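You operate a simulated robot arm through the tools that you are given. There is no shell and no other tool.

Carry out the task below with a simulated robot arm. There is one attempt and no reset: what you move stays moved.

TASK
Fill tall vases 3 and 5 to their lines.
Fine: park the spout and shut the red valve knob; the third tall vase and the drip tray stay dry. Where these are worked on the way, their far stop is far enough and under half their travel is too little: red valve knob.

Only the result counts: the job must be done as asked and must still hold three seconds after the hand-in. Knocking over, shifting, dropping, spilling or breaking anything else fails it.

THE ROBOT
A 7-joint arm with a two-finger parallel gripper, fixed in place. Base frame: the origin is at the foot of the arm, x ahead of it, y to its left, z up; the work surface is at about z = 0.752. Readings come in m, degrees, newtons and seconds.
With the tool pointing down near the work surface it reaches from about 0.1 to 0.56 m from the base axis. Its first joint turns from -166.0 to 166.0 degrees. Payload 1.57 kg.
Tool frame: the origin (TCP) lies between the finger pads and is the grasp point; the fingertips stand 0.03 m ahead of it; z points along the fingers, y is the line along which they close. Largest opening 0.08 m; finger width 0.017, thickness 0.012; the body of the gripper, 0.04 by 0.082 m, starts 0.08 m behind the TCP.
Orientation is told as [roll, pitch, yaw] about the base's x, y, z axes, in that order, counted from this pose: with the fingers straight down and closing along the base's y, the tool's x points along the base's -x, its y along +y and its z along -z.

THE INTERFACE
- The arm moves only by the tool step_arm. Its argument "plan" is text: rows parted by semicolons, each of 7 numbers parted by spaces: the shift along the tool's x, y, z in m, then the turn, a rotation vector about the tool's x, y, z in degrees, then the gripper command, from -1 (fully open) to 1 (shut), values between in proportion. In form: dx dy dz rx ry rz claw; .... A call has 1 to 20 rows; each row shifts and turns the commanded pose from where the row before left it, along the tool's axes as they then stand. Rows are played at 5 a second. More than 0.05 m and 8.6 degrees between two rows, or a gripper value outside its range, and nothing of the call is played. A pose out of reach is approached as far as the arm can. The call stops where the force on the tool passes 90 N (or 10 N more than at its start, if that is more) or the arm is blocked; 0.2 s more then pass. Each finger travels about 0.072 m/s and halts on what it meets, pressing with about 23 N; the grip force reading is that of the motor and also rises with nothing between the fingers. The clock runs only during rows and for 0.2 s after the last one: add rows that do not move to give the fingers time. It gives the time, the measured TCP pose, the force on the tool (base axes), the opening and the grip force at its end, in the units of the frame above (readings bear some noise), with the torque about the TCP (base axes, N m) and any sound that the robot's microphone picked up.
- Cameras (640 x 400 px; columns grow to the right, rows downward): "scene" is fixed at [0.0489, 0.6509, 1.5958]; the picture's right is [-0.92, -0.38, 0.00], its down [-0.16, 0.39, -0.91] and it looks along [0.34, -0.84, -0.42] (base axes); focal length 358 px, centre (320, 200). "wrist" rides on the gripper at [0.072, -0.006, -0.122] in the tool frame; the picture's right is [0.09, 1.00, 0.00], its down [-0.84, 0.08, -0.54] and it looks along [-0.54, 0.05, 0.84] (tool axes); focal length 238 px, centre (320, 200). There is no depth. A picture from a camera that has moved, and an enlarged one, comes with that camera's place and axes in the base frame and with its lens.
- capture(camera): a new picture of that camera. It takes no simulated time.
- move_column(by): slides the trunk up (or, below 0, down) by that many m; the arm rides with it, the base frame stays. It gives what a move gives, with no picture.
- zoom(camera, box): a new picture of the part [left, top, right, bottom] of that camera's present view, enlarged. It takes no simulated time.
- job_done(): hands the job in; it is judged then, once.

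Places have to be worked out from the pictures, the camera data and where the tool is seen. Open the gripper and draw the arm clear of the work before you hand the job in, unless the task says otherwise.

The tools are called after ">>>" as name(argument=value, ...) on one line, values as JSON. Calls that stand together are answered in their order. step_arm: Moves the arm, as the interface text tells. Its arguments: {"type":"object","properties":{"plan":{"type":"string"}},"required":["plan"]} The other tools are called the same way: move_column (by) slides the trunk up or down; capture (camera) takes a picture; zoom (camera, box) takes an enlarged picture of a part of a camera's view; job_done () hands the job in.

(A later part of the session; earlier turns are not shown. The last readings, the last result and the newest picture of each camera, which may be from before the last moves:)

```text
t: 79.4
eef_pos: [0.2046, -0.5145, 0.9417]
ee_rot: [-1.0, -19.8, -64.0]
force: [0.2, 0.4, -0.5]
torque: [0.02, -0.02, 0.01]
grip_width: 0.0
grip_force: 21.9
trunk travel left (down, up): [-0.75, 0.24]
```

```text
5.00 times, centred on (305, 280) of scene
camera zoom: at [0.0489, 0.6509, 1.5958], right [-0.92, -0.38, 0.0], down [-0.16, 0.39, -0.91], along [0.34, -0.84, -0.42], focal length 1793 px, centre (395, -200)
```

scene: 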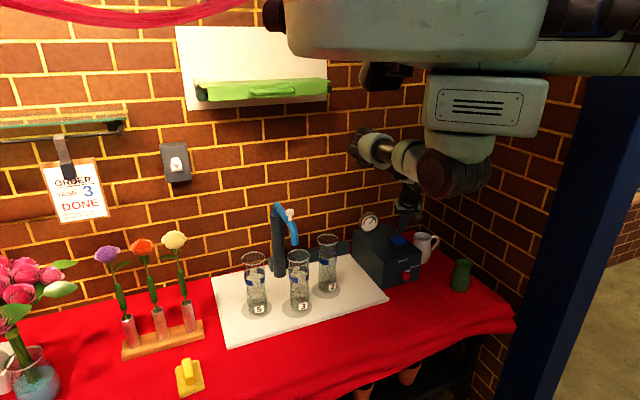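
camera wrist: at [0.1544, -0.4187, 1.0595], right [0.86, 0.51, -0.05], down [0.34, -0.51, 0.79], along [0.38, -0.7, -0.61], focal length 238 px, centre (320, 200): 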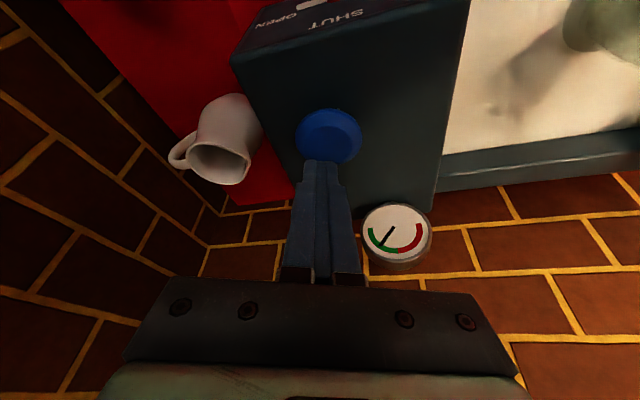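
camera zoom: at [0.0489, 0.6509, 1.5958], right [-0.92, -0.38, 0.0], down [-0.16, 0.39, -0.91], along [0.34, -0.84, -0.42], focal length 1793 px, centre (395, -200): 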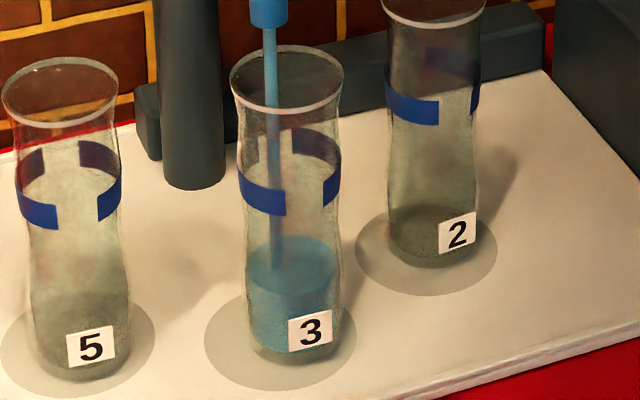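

Pressing again does not stop it; it keeps pouring at about 1.5 cm/s, with about 4.5 s to the line. I go straight to the valve knob now, lifting off the plunger and backing over the front of the box to just above the knob.

>>> step_arm(plan="0.0379 -0.0128 -0.0223 -5.27 0.55 -4.8 0.3; 0.0412 -0.0079 -0.0149 -5.27 0.55 -4.8 -0.25; 0.0285 -0.0054 0.034 -5.27 0.55 -4.8 -0.25; 0.0131 -0.0068 0.0361 0 0 0 -0.25")

>>> capture(camera="wrist")

>>> zoom(camera="scene", box=[280, 240, 330, 320])

```text
t: 80.4
eef_pos: [0.135, -0.4364, 0.8705]
ee_rot: [9.8, -19.3, -48.6]
force: [0.0, 0.3, 0.5]
torque: [0.02, 0.0, -0.03]
grip_width: 0.0502
grip_force: 0.0
trunk travel left (down, up): [-0.75, 0.24]
```

```text
taken
camera wrist: at [0.0442, -0.3741, 0.9594], right [0.64, 0.76, 0.13], down [0.39, -0.47, 0.79], along [0.66, -0.46, -0.59], focal length 238 px, centre (320, 200)
```

wrist: 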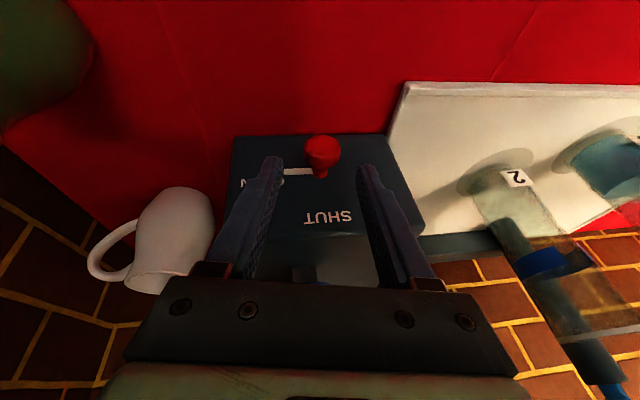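

```text
5.00 times, centred on (305, 280) of scene
camera zoom: at [0.0489, 0.6509, 1.5958], right [-0.92, -0.38, 0.0], down [-0.16, 0.39, -0.91], along [0.34, -0.84, -0.42], focal length 1793 px, centre (395, -200)
```

zoom: 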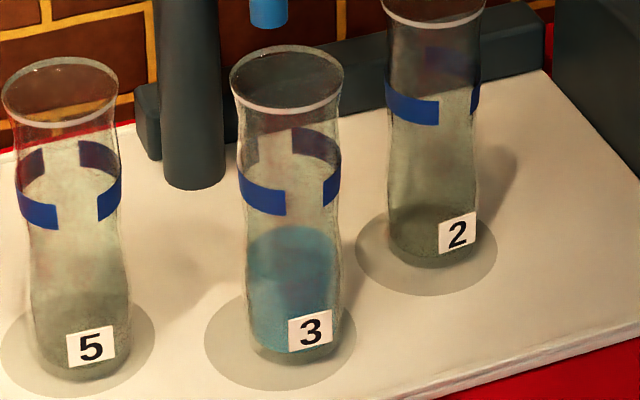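

The stream stopped by itself, so each press delivers a fixed, timed dose. No need to shut now; I measure the level after two doses precisely.

>>> zoom(camera="scene", box=[283, 245, 318, 310])

>>> step_arm(plan="0 0 0 0 0 0 -0.25")

>>> zoom(camera="scene", box=[283, 245, 318, 310])

>>> zoom(camera="scene", box=[260, 175, 340, 245])

```text
6.15 times, centred on (300, 278) of scene
camera zoom: at [0.0489, 0.6509, 1.5958], right [-0.92, -0.38, 0.0], down [-0.16, 0.39, -0.91], along [0.34, -0.84, -0.42], focal length 2206 px, centre (440, -277)
```

zoom: 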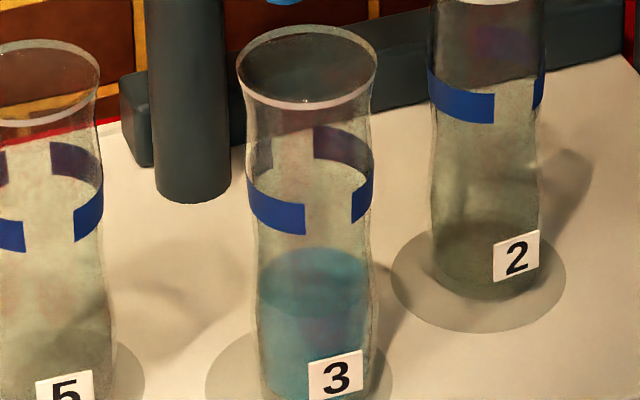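

```text
t: 80.8
eef_pos: [0.1343, -0.4357, 0.8695]
ee_rot: [9.8, -19.3, -48.7]
force: [0.7, -0.1, 0.1]
torque: [0.01, -0.01, -0.02]
grip_width: 0.0503
grip_force: 0.0
trunk travel left (down, up): [-0.75, 0.24]
```

```text
6.15 times, centred on (300, 278) of scene
camera zoom: at [0.0489, 0.6509, 1.5958], right [-0.92, -0.38, 0.0], down [-0.16, 0.39, -0.91], along [0.34, -0.84, -0.42], focal length 2206 px, centre (440, -277)
```

zoom: 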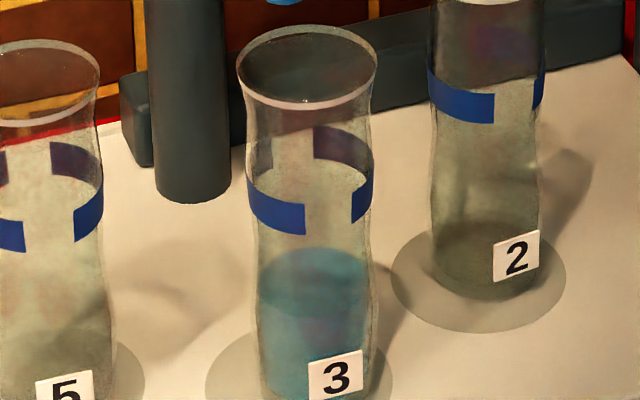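

```text
5.71 times, centred on (300, 210) of scene
camera zoom: at [0.0489, 0.6509, 1.5958], right [-0.92, -0.38, 0.0], down [-0.16, 0.39, -0.91], along [0.34, -0.84, -0.42], focal length 2049 px, centre (434, 143)
```

zoom: 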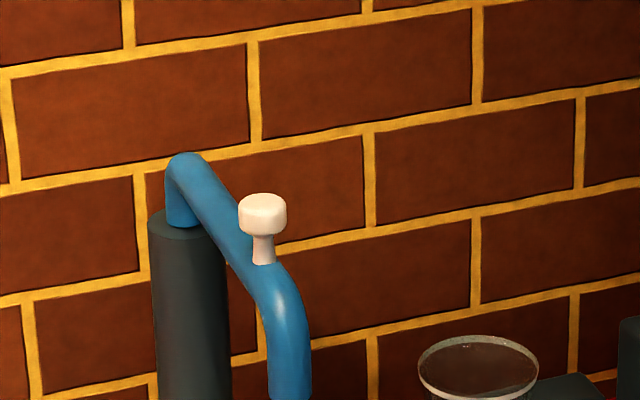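

The flow has stopped and the level holds at z≈0.838; the line band spans about 0.888–0.908. So more doses are needed, and I go back over the plunger by the same path reversed.

>>> step_arm(plan="-0.0131 0.0068 -0.0361 0 0 0 0; -0.0286 0.0062 -0.0338 5.27 -0.55 4.8 0.5; -0.0418 0.0029 0.015 5.27 -0.55 4.8 1; -0.0412 0.0079 0.0149 5.27 -0.55 4.8 1; 0 0 0 0 0 0 1; 0 0 0 0 0 0 1")

>>> capture(camera="wrist")

>>> zoom(camera="scene", box=[345, 190, 445, 290])

```text
t: 82.2
eef_pos: [0.207, -0.5129, 0.9525]
ee_rot: [-1.0, -19.9, -63.9]
force: [-0.6, 1.0, 0.0]
torque: [0.02, 0.0, 0.04]
grip_width: 0.0
grip_force: 21.0
trunk travel left (down, up): [-0.75, 0.24]
```

```text
taken
camera wrist: at [0.1556, -0.4166, 1.0439], right [0.86, 0.51, -0.05], down [0.34, -0.5, 0.79], along [0.38, -0.7, -0.61], focal length 238 px, centre (320, 200)
```

wrist: 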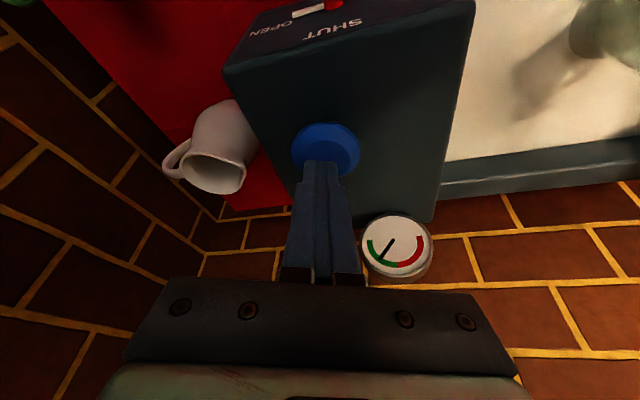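

```text
4.00 times, centred on (395, 240) of scene
camera zoom: at [0.0489, 0.6509, 1.5958], right [-0.92, -0.38, 0.0], down [-0.16, 0.39, -0.91], along [0.34, -0.84, -0.42], focal length 1434 px, centre (20, 40)
```

zoom: 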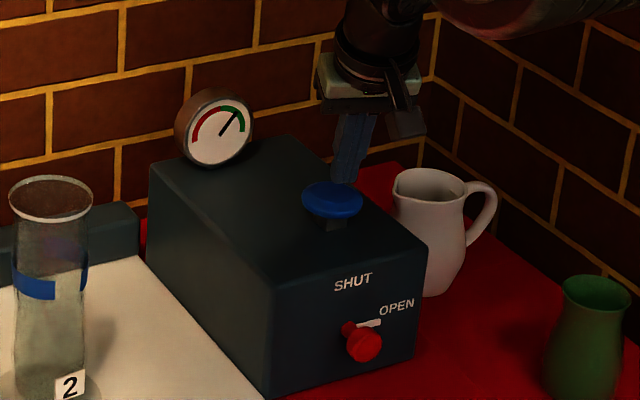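

Single press now, then I watch how long the dose runs.

>>> step_arm(plan="0.0038 0 0.0103 0 0 0 1; 0.0034 0 0.0094 0 0 0 1; 0.0038 0 0.0103 0 0 0 1; -0.0038 0 -0.0103 0 0 0 1; -0.0034 0 -0.0094 0 0 0 1; 0 0 0 0 0 0 1")

>>> zoom(camera="scene", box=[283, 245, 318, 310])

```text
t: 83.6
eef_pos: [0.2054, -0.513, 0.9419]
ee_rot: [-1.1, -19.8, -64.1]
force: [-0.8, -0.6, -0.5]
torque: [-0.01, 0.03, -0.01]
grip_width: 0.0001
grip_force: 21.3
trunk travel left (down, up): [-0.75, 0.24]
heard: click
```

```text
6.15 times, centred on (300, 278) of scene
camera zoom: at [0.0489, 0.6509, 1.5958], right [-0.92, -0.38, 0.0], down [-0.16, 0.39, -0.91], along [0.34, -0.84, -0.42], focal length 2206 px, centre (440, -277)
```

zoom: 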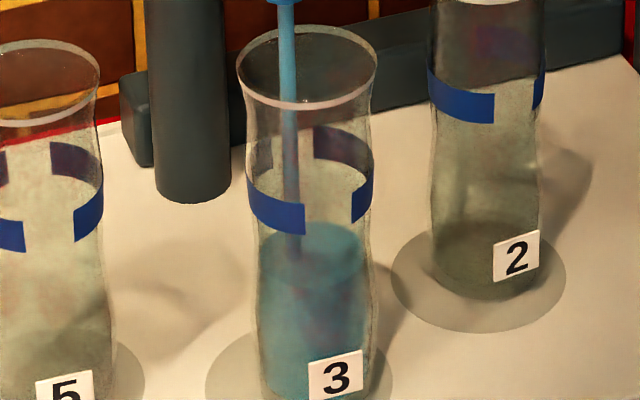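

The dose is running; the surface is at z≈0.854. I wait another 0.6 s and look.

>>> step_arm(plan="0 0 0 0 0 0 1; 0 0 0 0 0 0 1")

>>> zoom(camera="scene", box=[283, 245, 318, 310])

```text
t: 84.2
eef_pos: [0.2056, -0.5144, 0.942]
ee_rot: [-1.0, -19.7, -64.0]
force: [0.0, 0.1, 0.0]
torque: [0.03, -0.03, -0.01]
grip_width: 0.0001
grip_force: 21.5
trunk travel left (down, up): [-0.75, 0.24]
```

```text
6.15 times, centred on (300, 278) of scene
camera zoom: at [0.0489, 0.6509, 1.5958], right [-0.92, -0.38, 0.0], down [-0.16, 0.39, -0.91], along [0.34, -0.84, -0.42], focal length 2206 px, centre (440, -277)
```

zoom: 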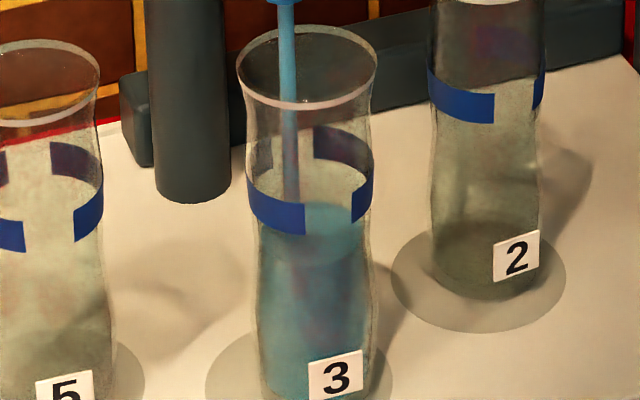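

Still pouring; the surface is just reaching the lower band edge at the front. I wait another 0.6 s.

>>> step_arm(plan="0 0 0 0 0 0 1; 0 0 0 0 0 0 1")

>>> zoom(camera="scene", box=[283, 245, 318, 310])

```text
t: 84.8
eef_pos: [0.206, -0.5147, 0.941]
ee_rot: [-1.0, -19.8, -64.1]
force: [-0.5, 0.6, -0.6]
torque: [-0.02, 0.0, 0.03]
grip_width: 0.0003
grip_force: 20.9
trunk travel left (down, up): [-0.75, 0.24]
```

```text
6.15 times, centred on (300, 278) of scene
camera zoom: at [0.0489, 0.6509, 1.5958], right [-0.92, -0.38, 0.0], down [-0.16, 0.39, -0.91], along [0.34, -0.84, -0.42], focal length 2206 px, centre (440, -277)
```

zoom: 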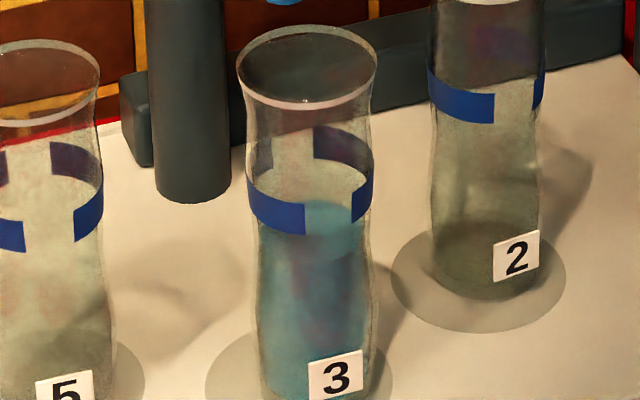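

The third dose ended (about 1.5 s each) with the level at z≈0.869. One more dose should bring it to about 0.898, in the middle of the band, so I press once more.

>>> step_arm(plan="0.0034 0 0.0094 0 0 0 1; 0.0041 0 0.0113 0 0 0 1; -0.0041 0 -0.0113 0 0 0 1; -0.0034 0 -0.0094 0 0 0 1; 0 0 0 0 0 0 1; 0 0 0 0 0 0 1; 0 0 0 0 0 0 1; 0 0 0 0 0 0 1; 0 0 0 0 0 0 1; 0 0 0 0 0 0 1")

>>> zoom(camera="scene", box=[283, 245, 318, 310])

>>> zoom(camera="scene", box=[235, 195, 355, 320])

```text
t: 87.0
eef_pos: [0.205, -0.5141, 0.9387]
ee_rot: [-1.0, -19.8, -64.1]
force: [0.5, 0.7, 0.7]
torque: [-0.01, -0.02, 0.01]
grip_width: 0.0
grip_force: 21.1
trunk travel left (down, up): [-0.75, 0.24]
heard: click
```

```text
6.15 times, centred on (300, 278) of scene
camera zoom: at [0.0489, 0.6509, 1.5958], right [-0.92, -0.38, 0.0], down [-0.16, 0.39, -0.91], along [0.34, -0.84, -0.42], focal length 2206 px, centre (440, -277)
```

zoom: 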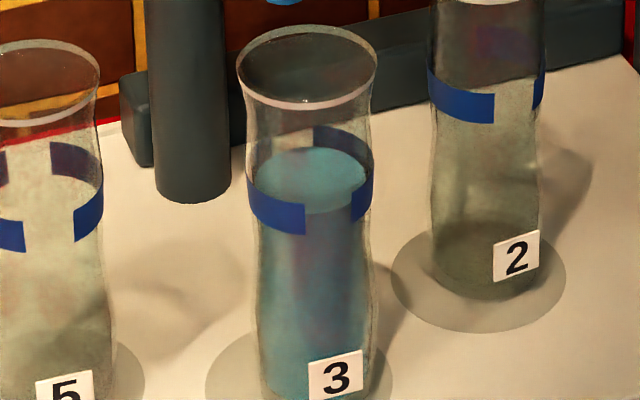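

```text
3.20 times, centred on (295, 258) of scene
camera zoom: at [0.0489, 0.6509, 1.5958], right [-0.92, -0.38, 0.0], down [-0.16, 0.39, -0.91], along [0.34, -0.84, -0.42], focal length 1147 px, centre (400, 16)
```

zoom: 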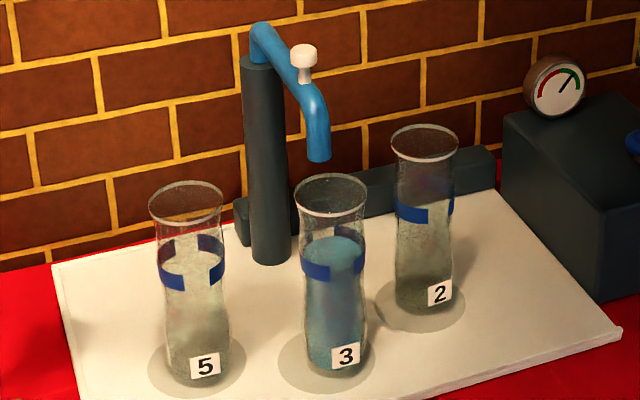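

Vase 3's surface now sits within the blue band (z≈0.90) and the stream has stopped. Next I lift off the plunger and go back to the spout knob to swing it over vase 5.

>>> step_arm(plan="-0.0137 0 -0.0376 0 0 0 1; -0.0137 0 -0.0376 0 0 0 1; -0.0137 0 -0.0376 0 0 0 1; -0.0137 0 -0.0376 0 0 0 1; 0.0138 0.0349 -0.0146 0 0 0 1; 0.0138 0.0349 -0.0146 0 0 0 1; 0.0138 0.0349 -0.0146 0 0 0 1; 0.0138 0.0349 -0.0146 0 0 0 1; 0.0138 0.0349 -0.0146 0 0 0 1; 0.0138 0.0349 -0.0146 0 0 0 0.5; 0.0138 0.0349 -0.0146 0 0 0 0; 0.0138 0.0349 -0.0146 0 0 0 -0.5; 0.0138 0.0349 -0.0146 0 0 0 -0.6; 0.0138 0.0349 -0.0146 0 0 0 -0.6; 0 0 0 -2.74 0 -7.52 -0.6; 0 0 0 -2.74 0 -7.52 -0.6; 0 0 0 0 -5 0 -0.6; 0 0 0 0 -5 0 -0.6; 0 0 0 0 0 0 -0.6")

>>> capture(camera="wrist")

>>> capture(camera="scene")

```text
t: 91.0
eef_pos: [0.4464, -0.2004, 1.1847]
ee_rot: [-1.0, -29.6, -47.8]
force: [-0.6, 0.8, -0.6]
torque: [-0.02, -0.01, 0.02]
grip_width: 0.064
grip_force: 0.0
trunk travel left (down, up): [-0.75, 0.24]
```

```text
taken
camera wrist: at [0.3608, -0.1123, 1.2563], right [0.69, 0.72, -0.06], down [0.37, -0.28, 0.88], along [0.62, -0.63, -0.46], focal length 238 px, centre (320, 200)
```

wrist: 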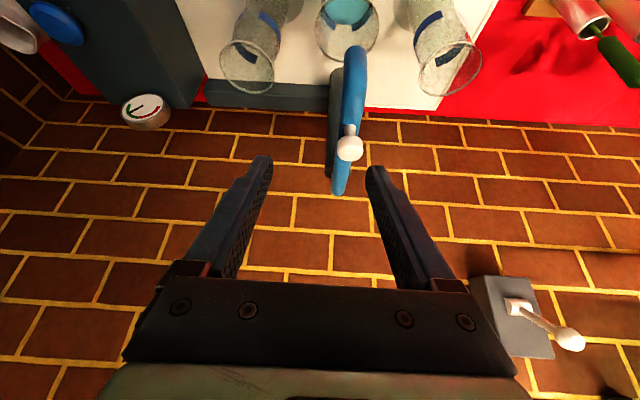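

```text
taken
```

scene: 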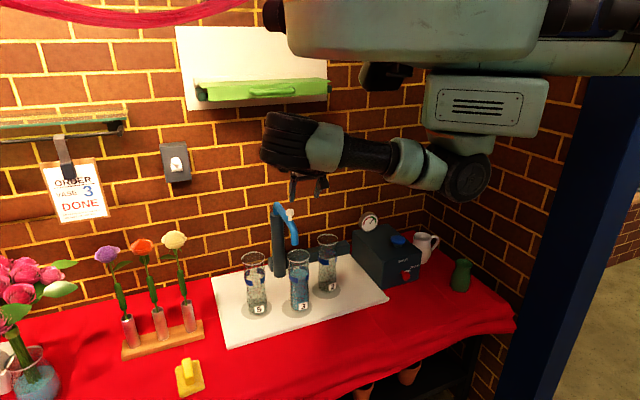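

The knob head is at about (0.502,-0.2215,1.103), with the spout still at about 132°. I move in and grip it.

>>> step_arm(plan="-0.0029 0.0135 0.0164 0 0 0 -0.6; -0.0029 0.0135 0.0164 0 0 0 -0.6; 0 0 0.0167 0 0 0 -0.6; 0 0 0.0167 0 0 0 -0.6; 0 0 0.0166 0 0 0 -0.6; 0 0 0 0 0 0 -0.6")

>>> capture(camera="wrist")

```text
t: 92.4
eef_pos: [0.4936, -0.2192, 1.1152]
ee_rot: [-1.1, -29.6, -47.8]
force: [-0.4, -0.3, -0.1]
torque: [0.0, 0.01, 0.0]
grip_width: 0.064
grip_force: 0.0
trunk travel left (down, up): [-0.75, 0.24]
```

```text
taken
camera wrist: at [0.4095, -0.1295, 1.1871], right [0.69, 0.72, -0.06], down [0.37, -0.28, 0.88], along [0.62, -0.63, -0.46], focal length 238 px, centre (320, 200)
```

wrist: 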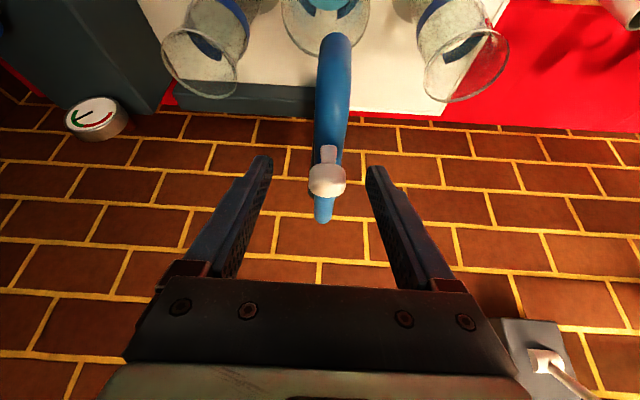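

The knob is between the fingers, about 4 mm right of centre. I correct and close.

>>> step_arm(plan="0 0.004 0.001 0 0 0 0; 0 0 0 0 0 0 1; 0 0 0 0 0 0 1; 0 0 0 0 0 0 1; 0 0 0 0 0 0 1")

>>> capture(camera="wrist")

```text
t: 93.6
eef_pos: [0.497, -0.2159, 1.1146]
ee_rot: [-1.0, -29.6, -47.9]
force: [1.6, -0.8, -0.7]
torque: [-0.22, -0.17, -0.03]
grip_width: 0.0254
grip_force: 37.1
trunk travel left (down, up): [-0.75, 0.24]
```

```text
taken
camera wrist: at [0.4129, -0.1276, 1.1861], right [0.69, 0.72, -0.06], down [0.37, -0.28, 0.88], along [0.62, -0.63, -0.46], focal length 238 px, centre (320, 200)
```

wrist: 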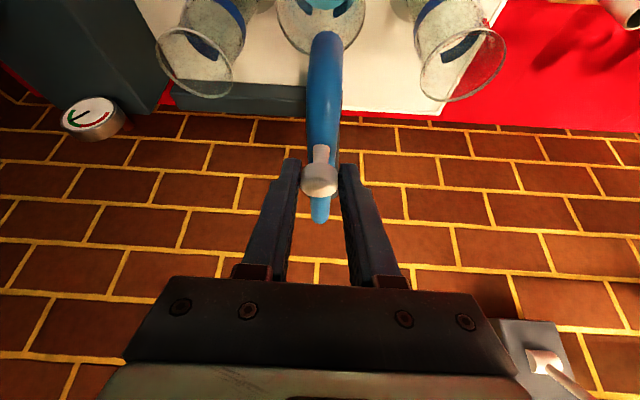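

Gripped at 25 mm. I swing from 132° toward vase 5 (about 96°) in two parts.

>>> step_arm(plan="-0.0007 0.0165 0.0004 0.42 0 0.74 1; -0.002 0.0163 0.0012 0.42 0 0.74 1; -0.0034 0.0163 0.0019 0.42 0 0.74 1; 0 0 0 0 0 0 1")

```text
t: 94.6
eef_pos: [0.5389, -0.1874, 1.1149]
ee_rot: [-0.8, -29.7, -50.5]
force: [-3.9, 7.2, 10.9]
torque: [0.66, 0.36, -0.16]
grip_width: 0.0253
grip_force: 36.7
trunk travel left (down, up): [-0.75, 0.24]
```

Still held; the force shows my radius is about 2 mm small. I widen it slightly and finish the arc.

>>> step_arm(plan="-0.0034 0.0162 0.0008 0.42 0 0.74 1; -0.0059 0.015 0.0033 0.42 0 0.74 1; -0.006 0.0125 0.0034 0.42 0 0.74 1; 0 0 0 0 0 0 1; 0 0 0 0 0 0 1")

>>> capture(camera="wrist")

>>> zoom(camera="scene", box=[230, 170, 350, 320])

```text
t: 95.8
eef_pos: [0.5695, -0.1762, 1.1143]
ee_rot: [-0.9, -29.7, -52.0]
force: [-2.5, 2.6, -1.0]
torque: [-0.3, -0.14, -0.08]
grip_width: 0.0256
grip_force: 36.5
out of reach, approached as far as the arm can: row 3
trunk travel left (down, up): [-0.75, 0.24]
```

```text
taken
camera wrist: at [0.4905, -0.0828, 1.1857], right [0.74, 0.67, -0.06], down [0.35, -0.31, 0.88], along [0.57, -0.67, -0.46], focal length 238 px, centre (320, 200)
```

wrist: 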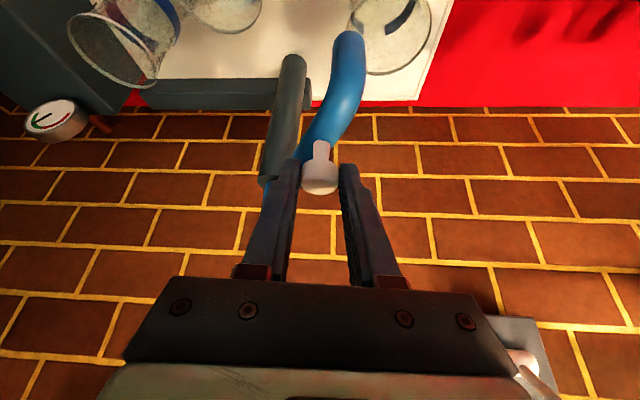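

```text
2.67 times, centred on (290, 245) of scene
camera zoom: at [0.0489, 0.6509, 1.5958], right [-0.92, -0.38, 0.0], down [-0.16, 0.39, -0.91], along [0.34, -0.84, -0.42], focal length 956 px, centre (400, 80)
```

zoom: 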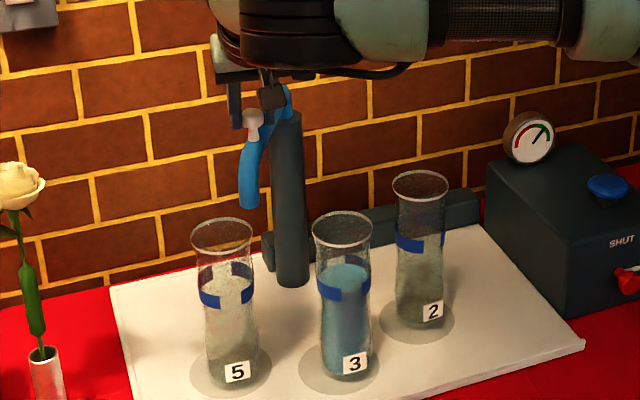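

Row 3 hit the reach limit: the spout is at about 102°, with the tip still about 3 cm short of vase 5's centre. I release, turn the tool toward +x, and plan to push the knob outward with the closed fingers from the robot's side.

>>> step_arm(plan="0 0 0 0 0 0 0.2; 0 0 0 0 0 0 -0.3; 0 0 0 0 0 0 -0.3; 0 0 -0.02 0 0 0 -0.3; 0 0 -0.025 0 0 0 -0.3; 0 0 -0.025 0 0 0 -0.3; 0 0 0 -3.65 0 -6.43 0; 0 0 0 -3.65 0 -6.43 0.5; 0 0 0 -3.65 0 -6.43 1; 0 0 0 -3.65 0 -6.43 1; 0 0 0 -3.65 0 -6.43 1; 0 0 0 -3.65 0 -6.43 1; 0 0 0 -3.65 0 -6.43 1; 0 0 0 -3.65 0 -6.43 1; 0 0 0 0 0 0 1")

>>> capture(camera="wrist")

>>> zoom(camera="scene", box=[230, 140, 350, 320])

```text
t: 99.0
eef_pos: [0.5691, -0.1739, 1.1139]
ee_rot: [-0.4, -28.9, 6.2]
force: [-0.4, -0.2, 0.3]
torque: [0.02, 0.01, 0.01]
grip_width: 0.0
grip_force: 21.6
out of reach, approached as far as the arm can: row 4, 5, 6
trunk travel left (down, up): [-0.75, 0.24]
```

```text
taken
camera wrist: at [0.4496, -0.1928, 1.1861], right [-0.18, 0.98, -0.05], down [0.46, 0.13, 0.88], along [0.87, 0.14, -0.47], focal length 238 px, centre (320, 200)
```

wrist: 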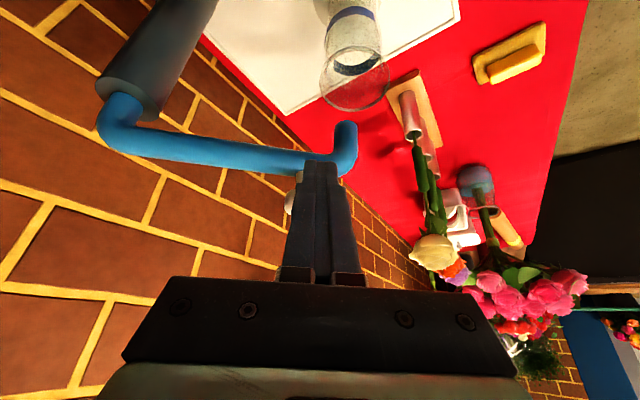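

```text
2.22 times, centred on (290, 230) of scene
camera zoom: at [0.0489, 0.6509, 1.5958], right [-0.92, -0.38, 0.0], down [-0.16, 0.39, -0.91], along [0.34, -0.84, -0.42], focal length 797 px, centre (387, 133)
```

zoom: 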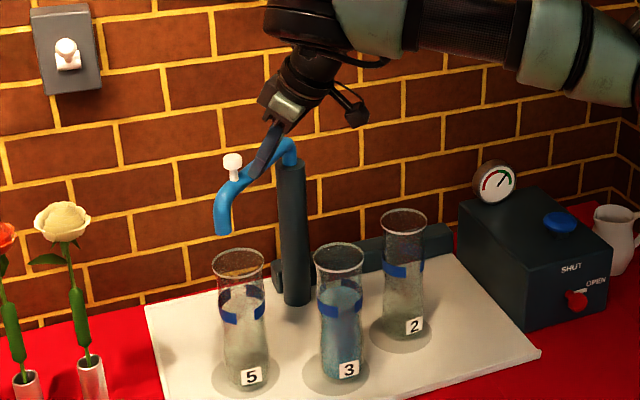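

The retreat rows were out of reach, so the yaw turn itself nudged the spout past vase 5's centre: the tip is now about 2 cm beyond it, still roughly over the mouth. I retreat from here, where the posture is comfortable, and look again before correcting.

>>> step_arm(plan="0 0 -0.02 0 0 0 1; 0 0 -0.025 0 0 0 1; 0 0 -0.025 0 0 0 0.3; 0 0 0 0 0 0 -0.3; 0 0 0 0 0 0 -0.6")

>>> capture(camera="wrist")

>>> zoom(camera="scene", box=[225, 170, 325, 320])

```text
t: 100.2
eef_pos: [0.5344, -0.1782, 1.1763]
ee_rot: [-0.6, -28.8, 6.0]
force: [-0.3, 0.5, 0.2]
torque: [0.04, -0.01, 0.02]
grip_width: 0.0641
grip_force: 0.0
trunk travel left (down, up): [-0.75, 0.24]
```

```text
taken
camera wrist: at [0.4145, -0.1959, 1.2484], right [-0.18, 0.98, -0.05], down [0.46, 0.13, 0.88], along [0.87, 0.13, -0.47], focal length 238 px, centre (320, 200)
```

wrist: 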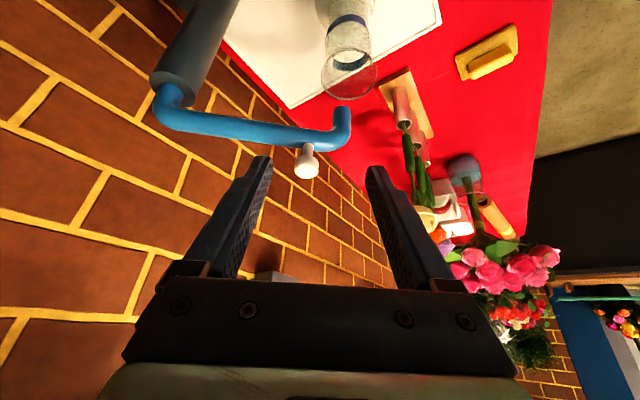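

```text
2.67 times, centred on (275, 245) of scene
camera zoom: at [0.0489, 0.6509, 1.5958], right [-0.92, -0.38, 0.0], down [-0.16, 0.39, -0.91], along [0.34, -0.84, -0.42], focal length 956 px, centre (440, 80)
```

zoom: 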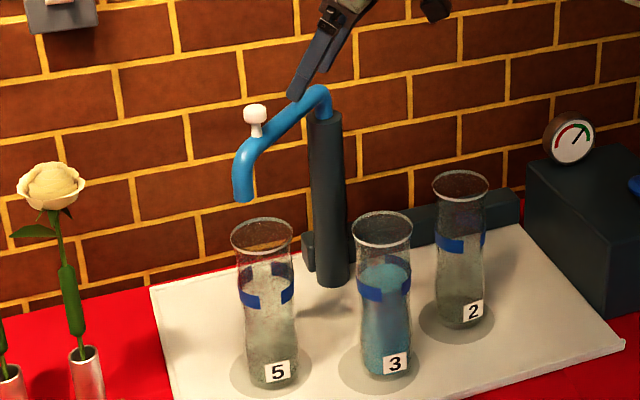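

The spout is at about 89°, with the tip about 2 cm past vase 5's centre (vase at about 95°). I straddle the knob (head at (0.608,-0.178)) with open fingers along y and will pull it back slightly toward me.

>>> step_arm(plan="-0.0143 -0.0039 0 0 0 0 -0.6; -0.0143 -0.0039 0 0 0 0 -0.6; 0 0 0.022 0 0 0 -0.6; 0 0 0.022 0 0 0 -0.6; 0 0 0 0 0 0 -0.6")

>>> capture(camera="wrist")

```text
t: 101.4
eef_pos: [0.5806, -0.1809, 1.1498]
ee_rot: [-0.6, -28.9, 6.1]
force: [0.9, 0.7, -0.4]
torque: [0.01, -0.01, -0.02]
grip_width: 0.0641
grip_force: 0.0
trunk travel left (down, up): [-0.75, 0.24]
```

```text
taken
camera wrist: at [0.4612, -0.1994, 1.2232], right [-0.18, 0.98, -0.05], down [0.46, 0.13, 0.88], along [0.87, 0.13, -0.47], focal length 238 px, centre (320, 200)
```

wrist: 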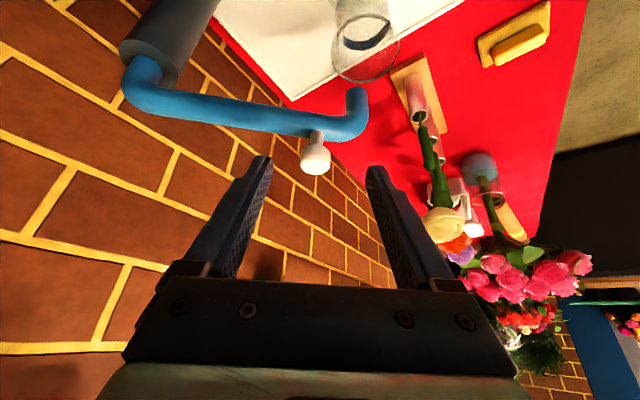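

Centred. I go the rest of the way down and close on the knob.

>>> step_arm(plan="-0.002 -0.001 0.0137 0 0 0 -0.6; -0.001 -0.001 0.0137 0 0 0 -0.6; -0.001 0 0.0137 0 0 0 -0.6; 0 0 0 0 0 0 -0.6; 0 0 0 0 0 0 0.5; 0 0 0 0 0 0 1; 0 0 0 0 0 0 1; 0 0 0 0 0 0 1")

>>> capture(camera="wrist")

```text
t: 103.2
eef_pos: [0.6062, -0.1828, 1.1161]
ee_rot: [-0.7, -28.9, 6.0]
force: [-0.8, -2.2, -0.8]
torque: [-0.07, -0.09, -0.01]
grip_width: 0.0252
grip_force: 37.2
trunk travel left (down, up): [-0.75, 0.24]
```

```text
taken
camera wrist: at [0.4855, -0.2004, 1.1893], right [-0.18, 0.98, -0.05], down [0.46, 0.13, 0.88], along [0.87, 0.13, -0.47], focal length 238 px, centre (320, 200)
```

wrist: 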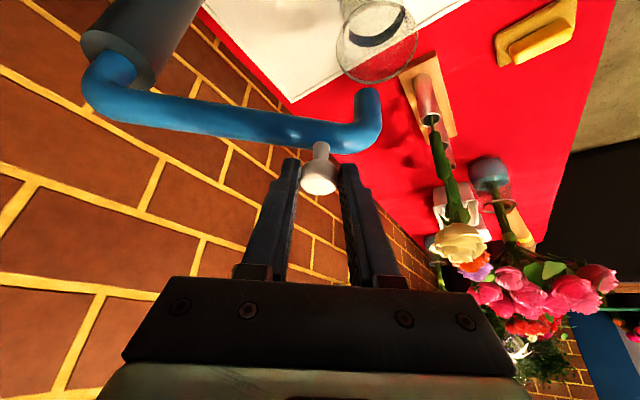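

Gripped. I pull back by about 15 mm in slow rows and check alignment.

>>> step_arm(plan="0.0034 0.0003 -0.0019 0 0 0 1; 0.0034 0.0003 -0.0019 0 0 0 1; 0.0034 0.0003 -0.0019 0 0 0 1; 0.0034 0.0003 -0.0018 0 0 0 1; 0 0 0 0 0 0 1")

>>> capture(camera="wrist")

>>> zoom(camera="scene", box=[225, 170, 325, 320])

```text
t: 104.4
eef_pos: [0.5914, -0.1847, 1.1175]
ee_rot: [-0.6, -28.9, 6.0]
force: [3.1, -2.9, 5.6]
torque: [-0.14, 0.3, 0.15]
grip_width: 0.0252
grip_force: 37.1
trunk travel left (down, up): [-0.75, 0.24]
```

```text
taken
camera wrist: at [0.4705, -0.2012, 1.1893], right [-0.18, 0.98, -0.05], down [0.46, 0.13, 0.88], along [0.87, 0.13, -0.47], focal length 238 px, centre (320, 200)
```

wrist: 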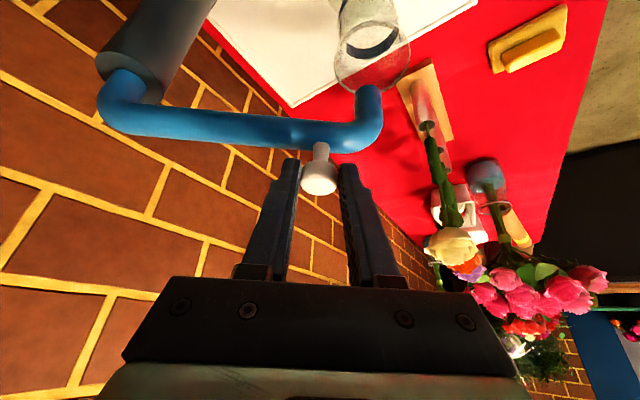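

```text
2.67 times, centred on (275, 245) of scene
camera zoom: at [0.0489, 0.6509, 1.5958], right [-0.92, -0.38, 0.0], down [-0.16, 0.39, -0.91], along [0.34, -0.84, -0.42], focal length 956 px, centre (440, 80)
```

zoom: 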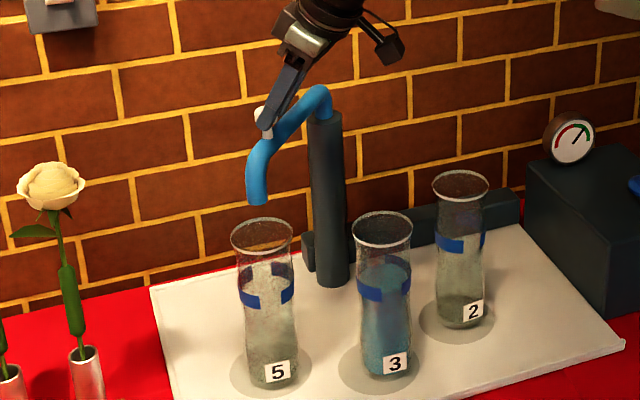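

The tip is now over vase 5 to within about 7 mm. One more small 3 mm pull, then I release and retreat.

>>> step_arm(plan="0.0026 0 -0.0014 0 0 0 1; 0 0 0 0 0 0 1; 0 0 0 0 0 0 0.2; 0 0 0 0 0 0 -0.4; 0 0 0 0 0 0 -0.6; 0 0 -0.02 0 0 0 -0.6; 0 0 -0.025 0 0 0 -0.6; 0 0 -0.025 0 0 0 -0.6; 0 0 0 0 0 0 -0.6")

>>> capture(camera="wrist")

>>> zoom(camera="scene", box=[225, 170, 325, 320])

```text
t: 106.4
eef_pos: [0.5556, -0.1873, 1.1766]
ee_rot: [-0.6, -28.9, 6.0]
force: [-0.3, -0.3, 0.1]
torque: [-0.01, 0.01, 0.02]
grip_width: 0.0643
grip_force: 0.2
trunk travel left (down, up): [-0.75, 0.24]
```

```text
taken
camera wrist: at [0.4346, -0.2047, 1.2504], right [-0.18, 0.98, -0.05], down [0.46, 0.13, 0.88], along [0.87, 0.13, -0.48], focal length 238 px, centre (320, 200)
```

wrist: 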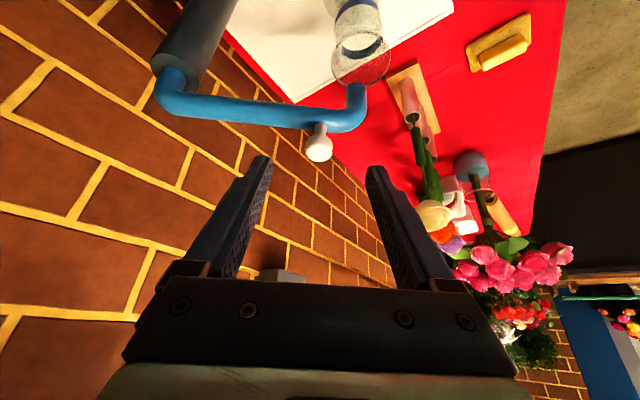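

```text
2.67 times, centred on (275, 245) of scene
camera zoom: at [0.0489, 0.6509, 1.5958], right [-0.92, -0.38, 0.0], down [-0.16, 0.39, -0.91], along [0.34, -0.84, -0.42], focal length 956 px, centre (440, 80)
```

zoom: 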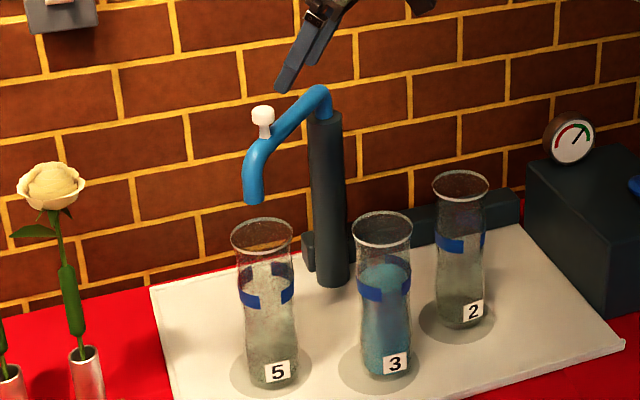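

Released: the tip rests within about 1 cm of vase 5's centre, the same margin that worked for vase 3. I back away, turn the tool, and return to the plunger.

>>> step_arm(plan="0.0318 -0.0135 -0.0234 0 0 0 -0.6; 0.0318 -0.0135 -0.0234 0 0 0 -0.3; 0.0318 -0.0135 -0.0234 0 0 0 0; 0.0318 -0.0135 -0.0234 0 0 0 0.5; 0 0 0 3.78 0 6.82 1; 0 0 0 3.78 0 6.82 1; 0 0 0 3.78 0 6.82 1; 0 0 0 3.78 0 6.82 1; 0 0 0 3.78 0 6.82 1; 0 0 0 3.78 0 6.82 1; 0 0 0 3.78 0 6.82 1; 0 0 0 3.78 0 6.82 1; 0 0 0 3.78 0 6.82 1; 0 0 0 0 4.5 0 1; 0 0 0 0 4.5 0 1; 0 0 0 0 0 0 1")

```text
t: 109.8
eef_pos: [0.4032, -0.2558, 1.1993]
ee_rot: [-0.3, -20.5, -64.5]
force: [-0.1, 0.2, -0.2]
torque: [-0.01, -0.01, -0.01]
grip_width: 0.0001
grip_force: 21.1
trunk travel left (down, up): [-0.75, 0.24]
```

On track. I go down to just above the plunger.

>>> step_arm(plan="-0.0058 -0.0289 0.0268 0 0 0 1; -0.0058 -0.0289 0.0268 0 0 0 1; -0.0058 -0.0289 0.0268 0 0 0 1; -0.0058 -0.0289 0.0268 0 0 0 1; -0.0058 -0.0289 0.0268 0 0 0 1; -0.0058 -0.0289 0.0268 0 0 0 1; -0.0058 -0.0289 0.0268 0 0 0 1; -0.0058 -0.0289 0.0268 0 0 0 1; -0.0058 -0.0289 0.0268 0 0 0 1; -0.0058 -0.0289 0.0268 0 0 0 1; 0 0 0 0 0 0 1; 0 0 0 0 0 0 1")

>>> capture(camera="wrist")

>>> zoom(camera="scene", box=[225, 170, 325, 320])

```text
t: 112.4
eef_pos: [0.2079, -0.5161, 0.968]
ee_rot: [-0.2, -20.4, -64.5]
force: [-0.1, -0.2, -0.3]
torque: [-0.02, 0.0, 0.01]
grip_width: 0.0
grip_force: 21.3
trunk travel left (down, up): [-0.75, 0.24]
```

```text
taken
camera wrist: at [0.1553, -0.419, 1.0582], right [0.86, 0.51, -0.04], down [0.33, -0.5, 0.8], along [0.39, -0.7, -0.6], focal length 238 px, centre (320, 200)
```

wrist: 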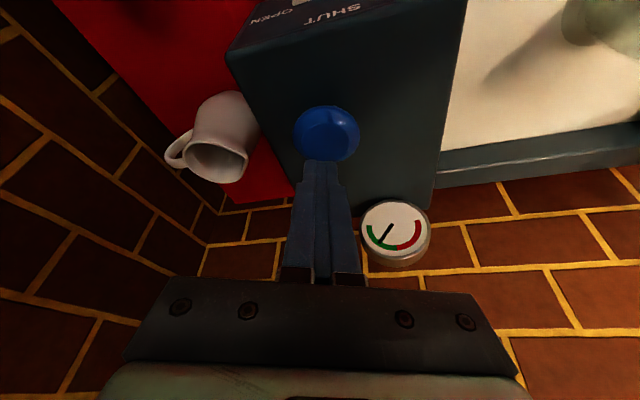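

```text
2.67 times, centred on (275, 245) of scene
camera zoom: at [0.0489, 0.6509, 1.5958], right [-0.92, -0.38, 0.0], down [-0.16, 0.39, -0.91], along [0.34, -0.84, -0.42], focal length 956 px, centre (440, 80)
```

zoom: 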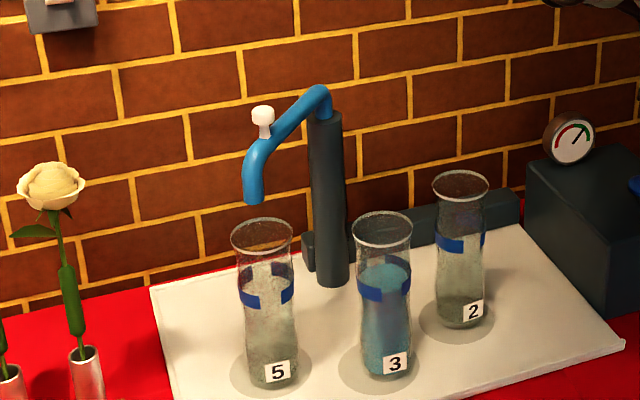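

The spout held its place and the gauge is green. First dose for vase 5: I press once and check at once that the stream falls inside.

>>> step_arm(plan="0.0045 0 0.0122 0 0 0 1; 0.0045 0 0.0122 0 0 0 1; 0.0035 0 0.0094 0 0 0 1; 0.004 0 0.0108 0 0 0 1; -0.004 0 -0.0108 0 0 0 1")

>>> zoom(camera="scene", box=[225, 210, 295, 320])

```text
t: 113.6
eef_pos: [0.2037, -0.5147, 0.9333]
ee_rot: [-0.2, -20.4, -64.4]
force: [0.5, 0.0, 2.7]
torque: [-0.06, 0.01, -0.04]
grip_width: 0.0
grip_force: 21.8
trunk travel left (down, up): [-0.75, 0.24]
heard: click
```

```text
3.64 times, centred on (260, 265) of scene
camera zoom: at [0.0489, 0.6509, 1.5958], right [-0.92, -0.38, 0.0], down [-0.16, 0.39, -0.91], along [0.34, -0.84, -0.42], focal length 1304 px, centre (538, -36)
```

zoom: 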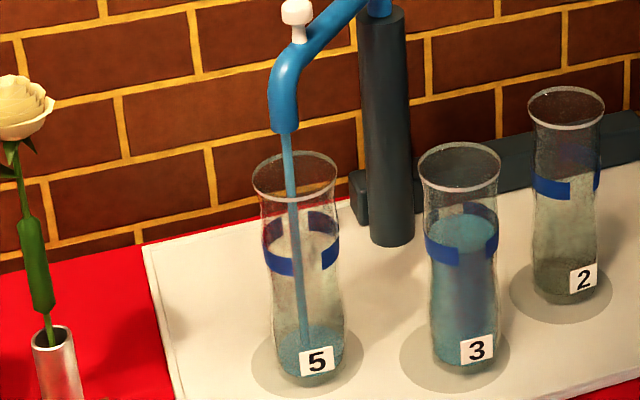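

The stream falls cleanly inside vase 5. I let the dose finish, then give the second dose and check.

>>> step_arm(plan="-0.0035 0 -0.0094 0 0 0 1; 0 0 0 0 0 0 1; 0 0 0 0 0 0 1; 0 0 0 0 0 0 1; 0 0 0 0 0 0 1; 0 0 0 0 0 0 1; 0 0 0 0 0 0 1; 0.0035 0 0.0094 0 0 0 1; 0.004 0 0.0108 0 0 0 1; -0.004 0 -0.0108 0 0 0 1; -0.0035 0 -0.0094 0 0 0 1; 0 0 0 0 0 0 1; 0 0 0 0 0 0 1; 0 0 0 0 0 0 1; 0 0 0 0 0 0 1; 0 0 0 0 0 0 1; 0 0 0 0 0 0 1")

>>> zoom(camera="scene", box=[237, 247, 277, 317])

```text
t: 117.2
eef_pos: [0.2043, -0.5135, 0.9427]
ee_rot: [-0.2, -20.4, -64.3]
force: [-0.6, -0.2, 0.3]
torque: [0.01, 0.01, 0.02]
grip_width: 0.0001
grip_force: 20.7
trunk travel left (down, up): [-0.75, 0.24]
heard: click
```

```text
5.71 times, centred on (257, 282) of scene
camera zoom: at [0.0489, 0.6509, 1.5958], right [-0.92, -0.38, 0.0], down [-0.16, 0.39, -0.91], along [0.34, -0.84, -0.42], focal length 2049 px, centre (680, -269)
```

zoom: 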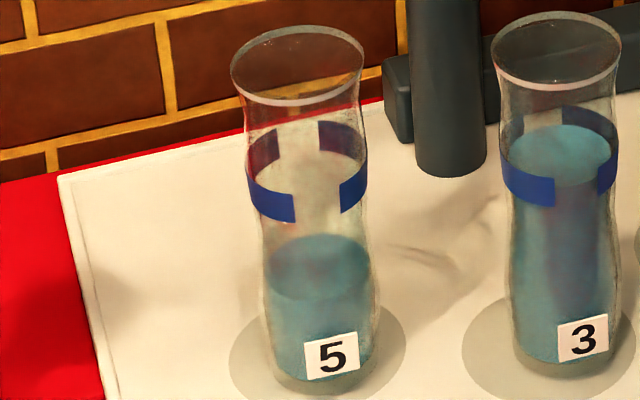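

Two doses in, and the level matches vase 3 at the same stage. Third dose.

>>> step_arm(plan="0.0035 0 0.0094 0 0 0 1; 0.004 0 0.0108 0 0 0 1; -0.004 0 -0.0108 0 0 0 1; -0.0035 0 -0.0094 0 0 0 1; 0 0 0 0 0 0 1; 0 0 0 0 0 0 1; 0 0 0 0 0 0 1; 0 0 0 0 0 0 1; 0 0 0 0 0 0 1; 0 0 0 0 0 0 1")

>>> zoom(camera="scene", box=[237, 247, 277, 317])

```text
t: 119.4
eef_pos: [0.2048, -0.5118, 0.9424]
ee_rot: [-0.2, -20.4, -64.4]
force: [0.0, 0.5, 0.8]
torque: [0.01, -0.01, -0.03]
grip_width: 0.0
grip_force: 22.1
trunk travel left (down, up): [-0.75, 0.24]
heard: click
```

```text
5.71 times, centred on (257, 282) of scene
camera zoom: at [0.0489, 0.6509, 1.5958], right [-0.92, -0.38, 0.0], down [-0.16, 0.39, -0.91], along [0.34, -0.84, -0.42], focal length 2049 px, centre (680, -269)
```

zoom: 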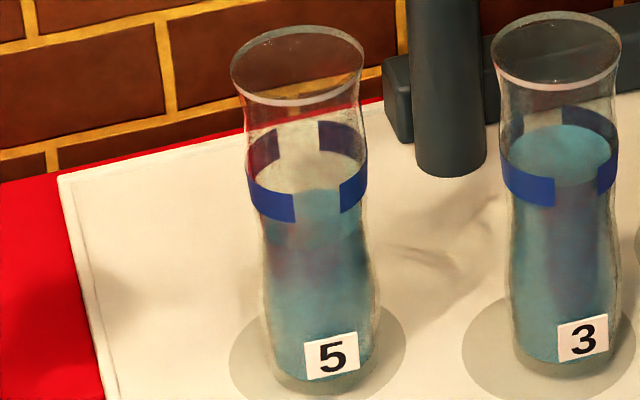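

Three doses, just below the band as expected. Now the fourth and last dose for vase 5.

>>> step_arm(plan="0.0035 0 0.0094 0 0 0 1; 0.004 0 0.0108 0 0 0 1; -0.004 0 -0.0108 0 0 0 1; -0.0035 0 -0.0094 0 0 0 1; 0 0 0 0 0 0 1; 0 0 0 0 0 0 1; 0 0 0 0 0 0 1; 0 0 0 0 0 0 1; 0 0 0 0 0 0 1; 0 0 0 0 0 0 1; 0 0 0 0 0 0 1")

>>> zoom(camera="scene", box=[237, 247, 277, 317])

>>> zoom(camera="scene", box=[225, 190, 345, 320])

```text
t: 121.8
eef_pos: [0.2056, -0.5127, 0.9435]
ee_rot: [-0.3, -20.4, -64.4]
force: [0.7, 0.1, -0.2]
torque: [-0.03, 0.01, 0.02]
grip_width: 0.0
grip_force: 21.3
trunk travel left (down, up): [-0.75, 0.24]
heard: click
```

```text
5.71 times, centred on (257, 282) of scene
camera zoom: at [0.0489, 0.6509, 1.5958], right [-0.92, -0.38, 0.0], down [-0.16, 0.39, -0.91], along [0.34, -0.84, -0.42], focal length 2049 px, centre (680, -269)
```

zoom: 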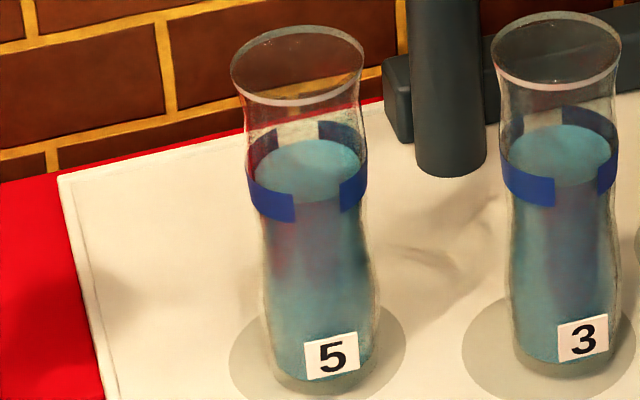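

```text
3.08 times, centred on (285, 255) of scene
camera zoom: at [0.0489, 0.6509, 1.5958], right [-0.92, -0.38, 0.0], down [-0.16, 0.39, -0.91], along [0.34, -0.84, -0.42], focal length 1103 px, centre (428, 31)
```

zoom: 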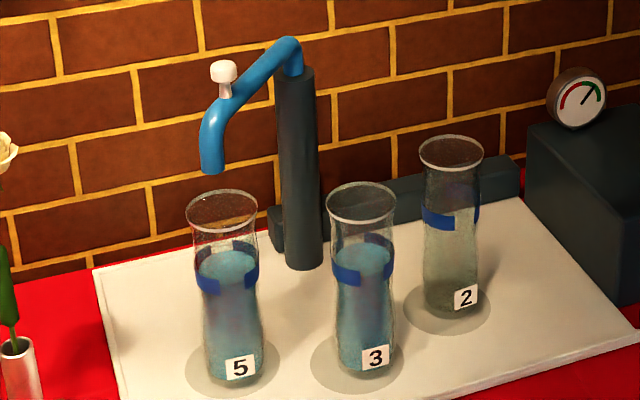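

Both vases 5 and 3 stand within their bands, vase 2 and the tray are dry, and the stream has stopped. Now I shut the valve: lift away, return in front of the box, lean to +40°, and lower the trunk as before.

>>> step_arm(plan="-0.0096 0 -0.0258 0 0 0 1; -0.0096 0 -0.0258 0 0 0 1; 0.0266 -0.0231 -0.017 0 0 0 0.5; 0.0266 -0.0231 -0.017 0 0 0 0; 0.0266 -0.0231 -0.017 0 0 0 -0.2; 0 0 0 -2.26 0 -6.06 -0.2; 0 0 0 -2.26 0 -6.06 -0.2; 0 0 0 -2.26 0 -6.06 -0.2; 0 0 0 -7.52 0 2.74 -0.2; 0 0 0 -7.52 0 2.74 -0.2; 0 0 0 -7.52 0 2.74 -0.2; 0 0 0 -7.52 0 2.74 -0.2; 0 0 0 -7.52 0 2.74 -0.2; 0 0 0 0 0 0 -0.2")

```text
t: 124.8
eef_pos: [0.1022, -0.4595, 1.0188]
ee_rot: [41.7, -15.4, -58.2]
force: [0.0, -0.2, -0.3]
torque: [0.03, 0.03, -0.02]
grip_width: 0.0483
grip_force: 0.1
trunk travel left (down, up): [-0.75, 0.24]
```

The pose matches the earlier release pose. I lower the trunk by 0.15 m and check the knob in the wrist view.

>>> move_column(by=-0.15)

>>> capture(camera="wrist")

>>> capture(camera="scene")

```text
t: 126.6
eef_pos: [0.1023, -0.4584, 0.8675]
ee_rot: [41.6, -15.7, -58.2]
force: [0.8, 1.7, -0.2]
torque: [-0.03, 0.01, 0.01]
grip_width: 0.048
grip_force: 0.1
trunk travel left (down, up): [-0.6, 0.39]
```

```text
taken
camera wrist: at [-0.0186, -0.426, 0.9334], right [0.49, 0.62, 0.61], down [0.1, -0.74, 0.66], along [0.86, -0.26, -0.43], focal length 238 px, centre (320, 200)
```

wrist: 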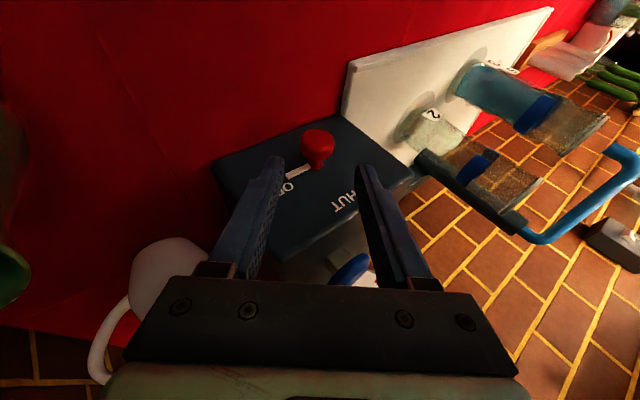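

```text
taken
```

scene: 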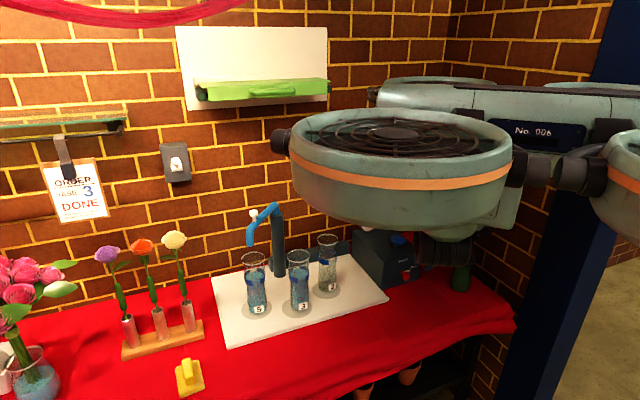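

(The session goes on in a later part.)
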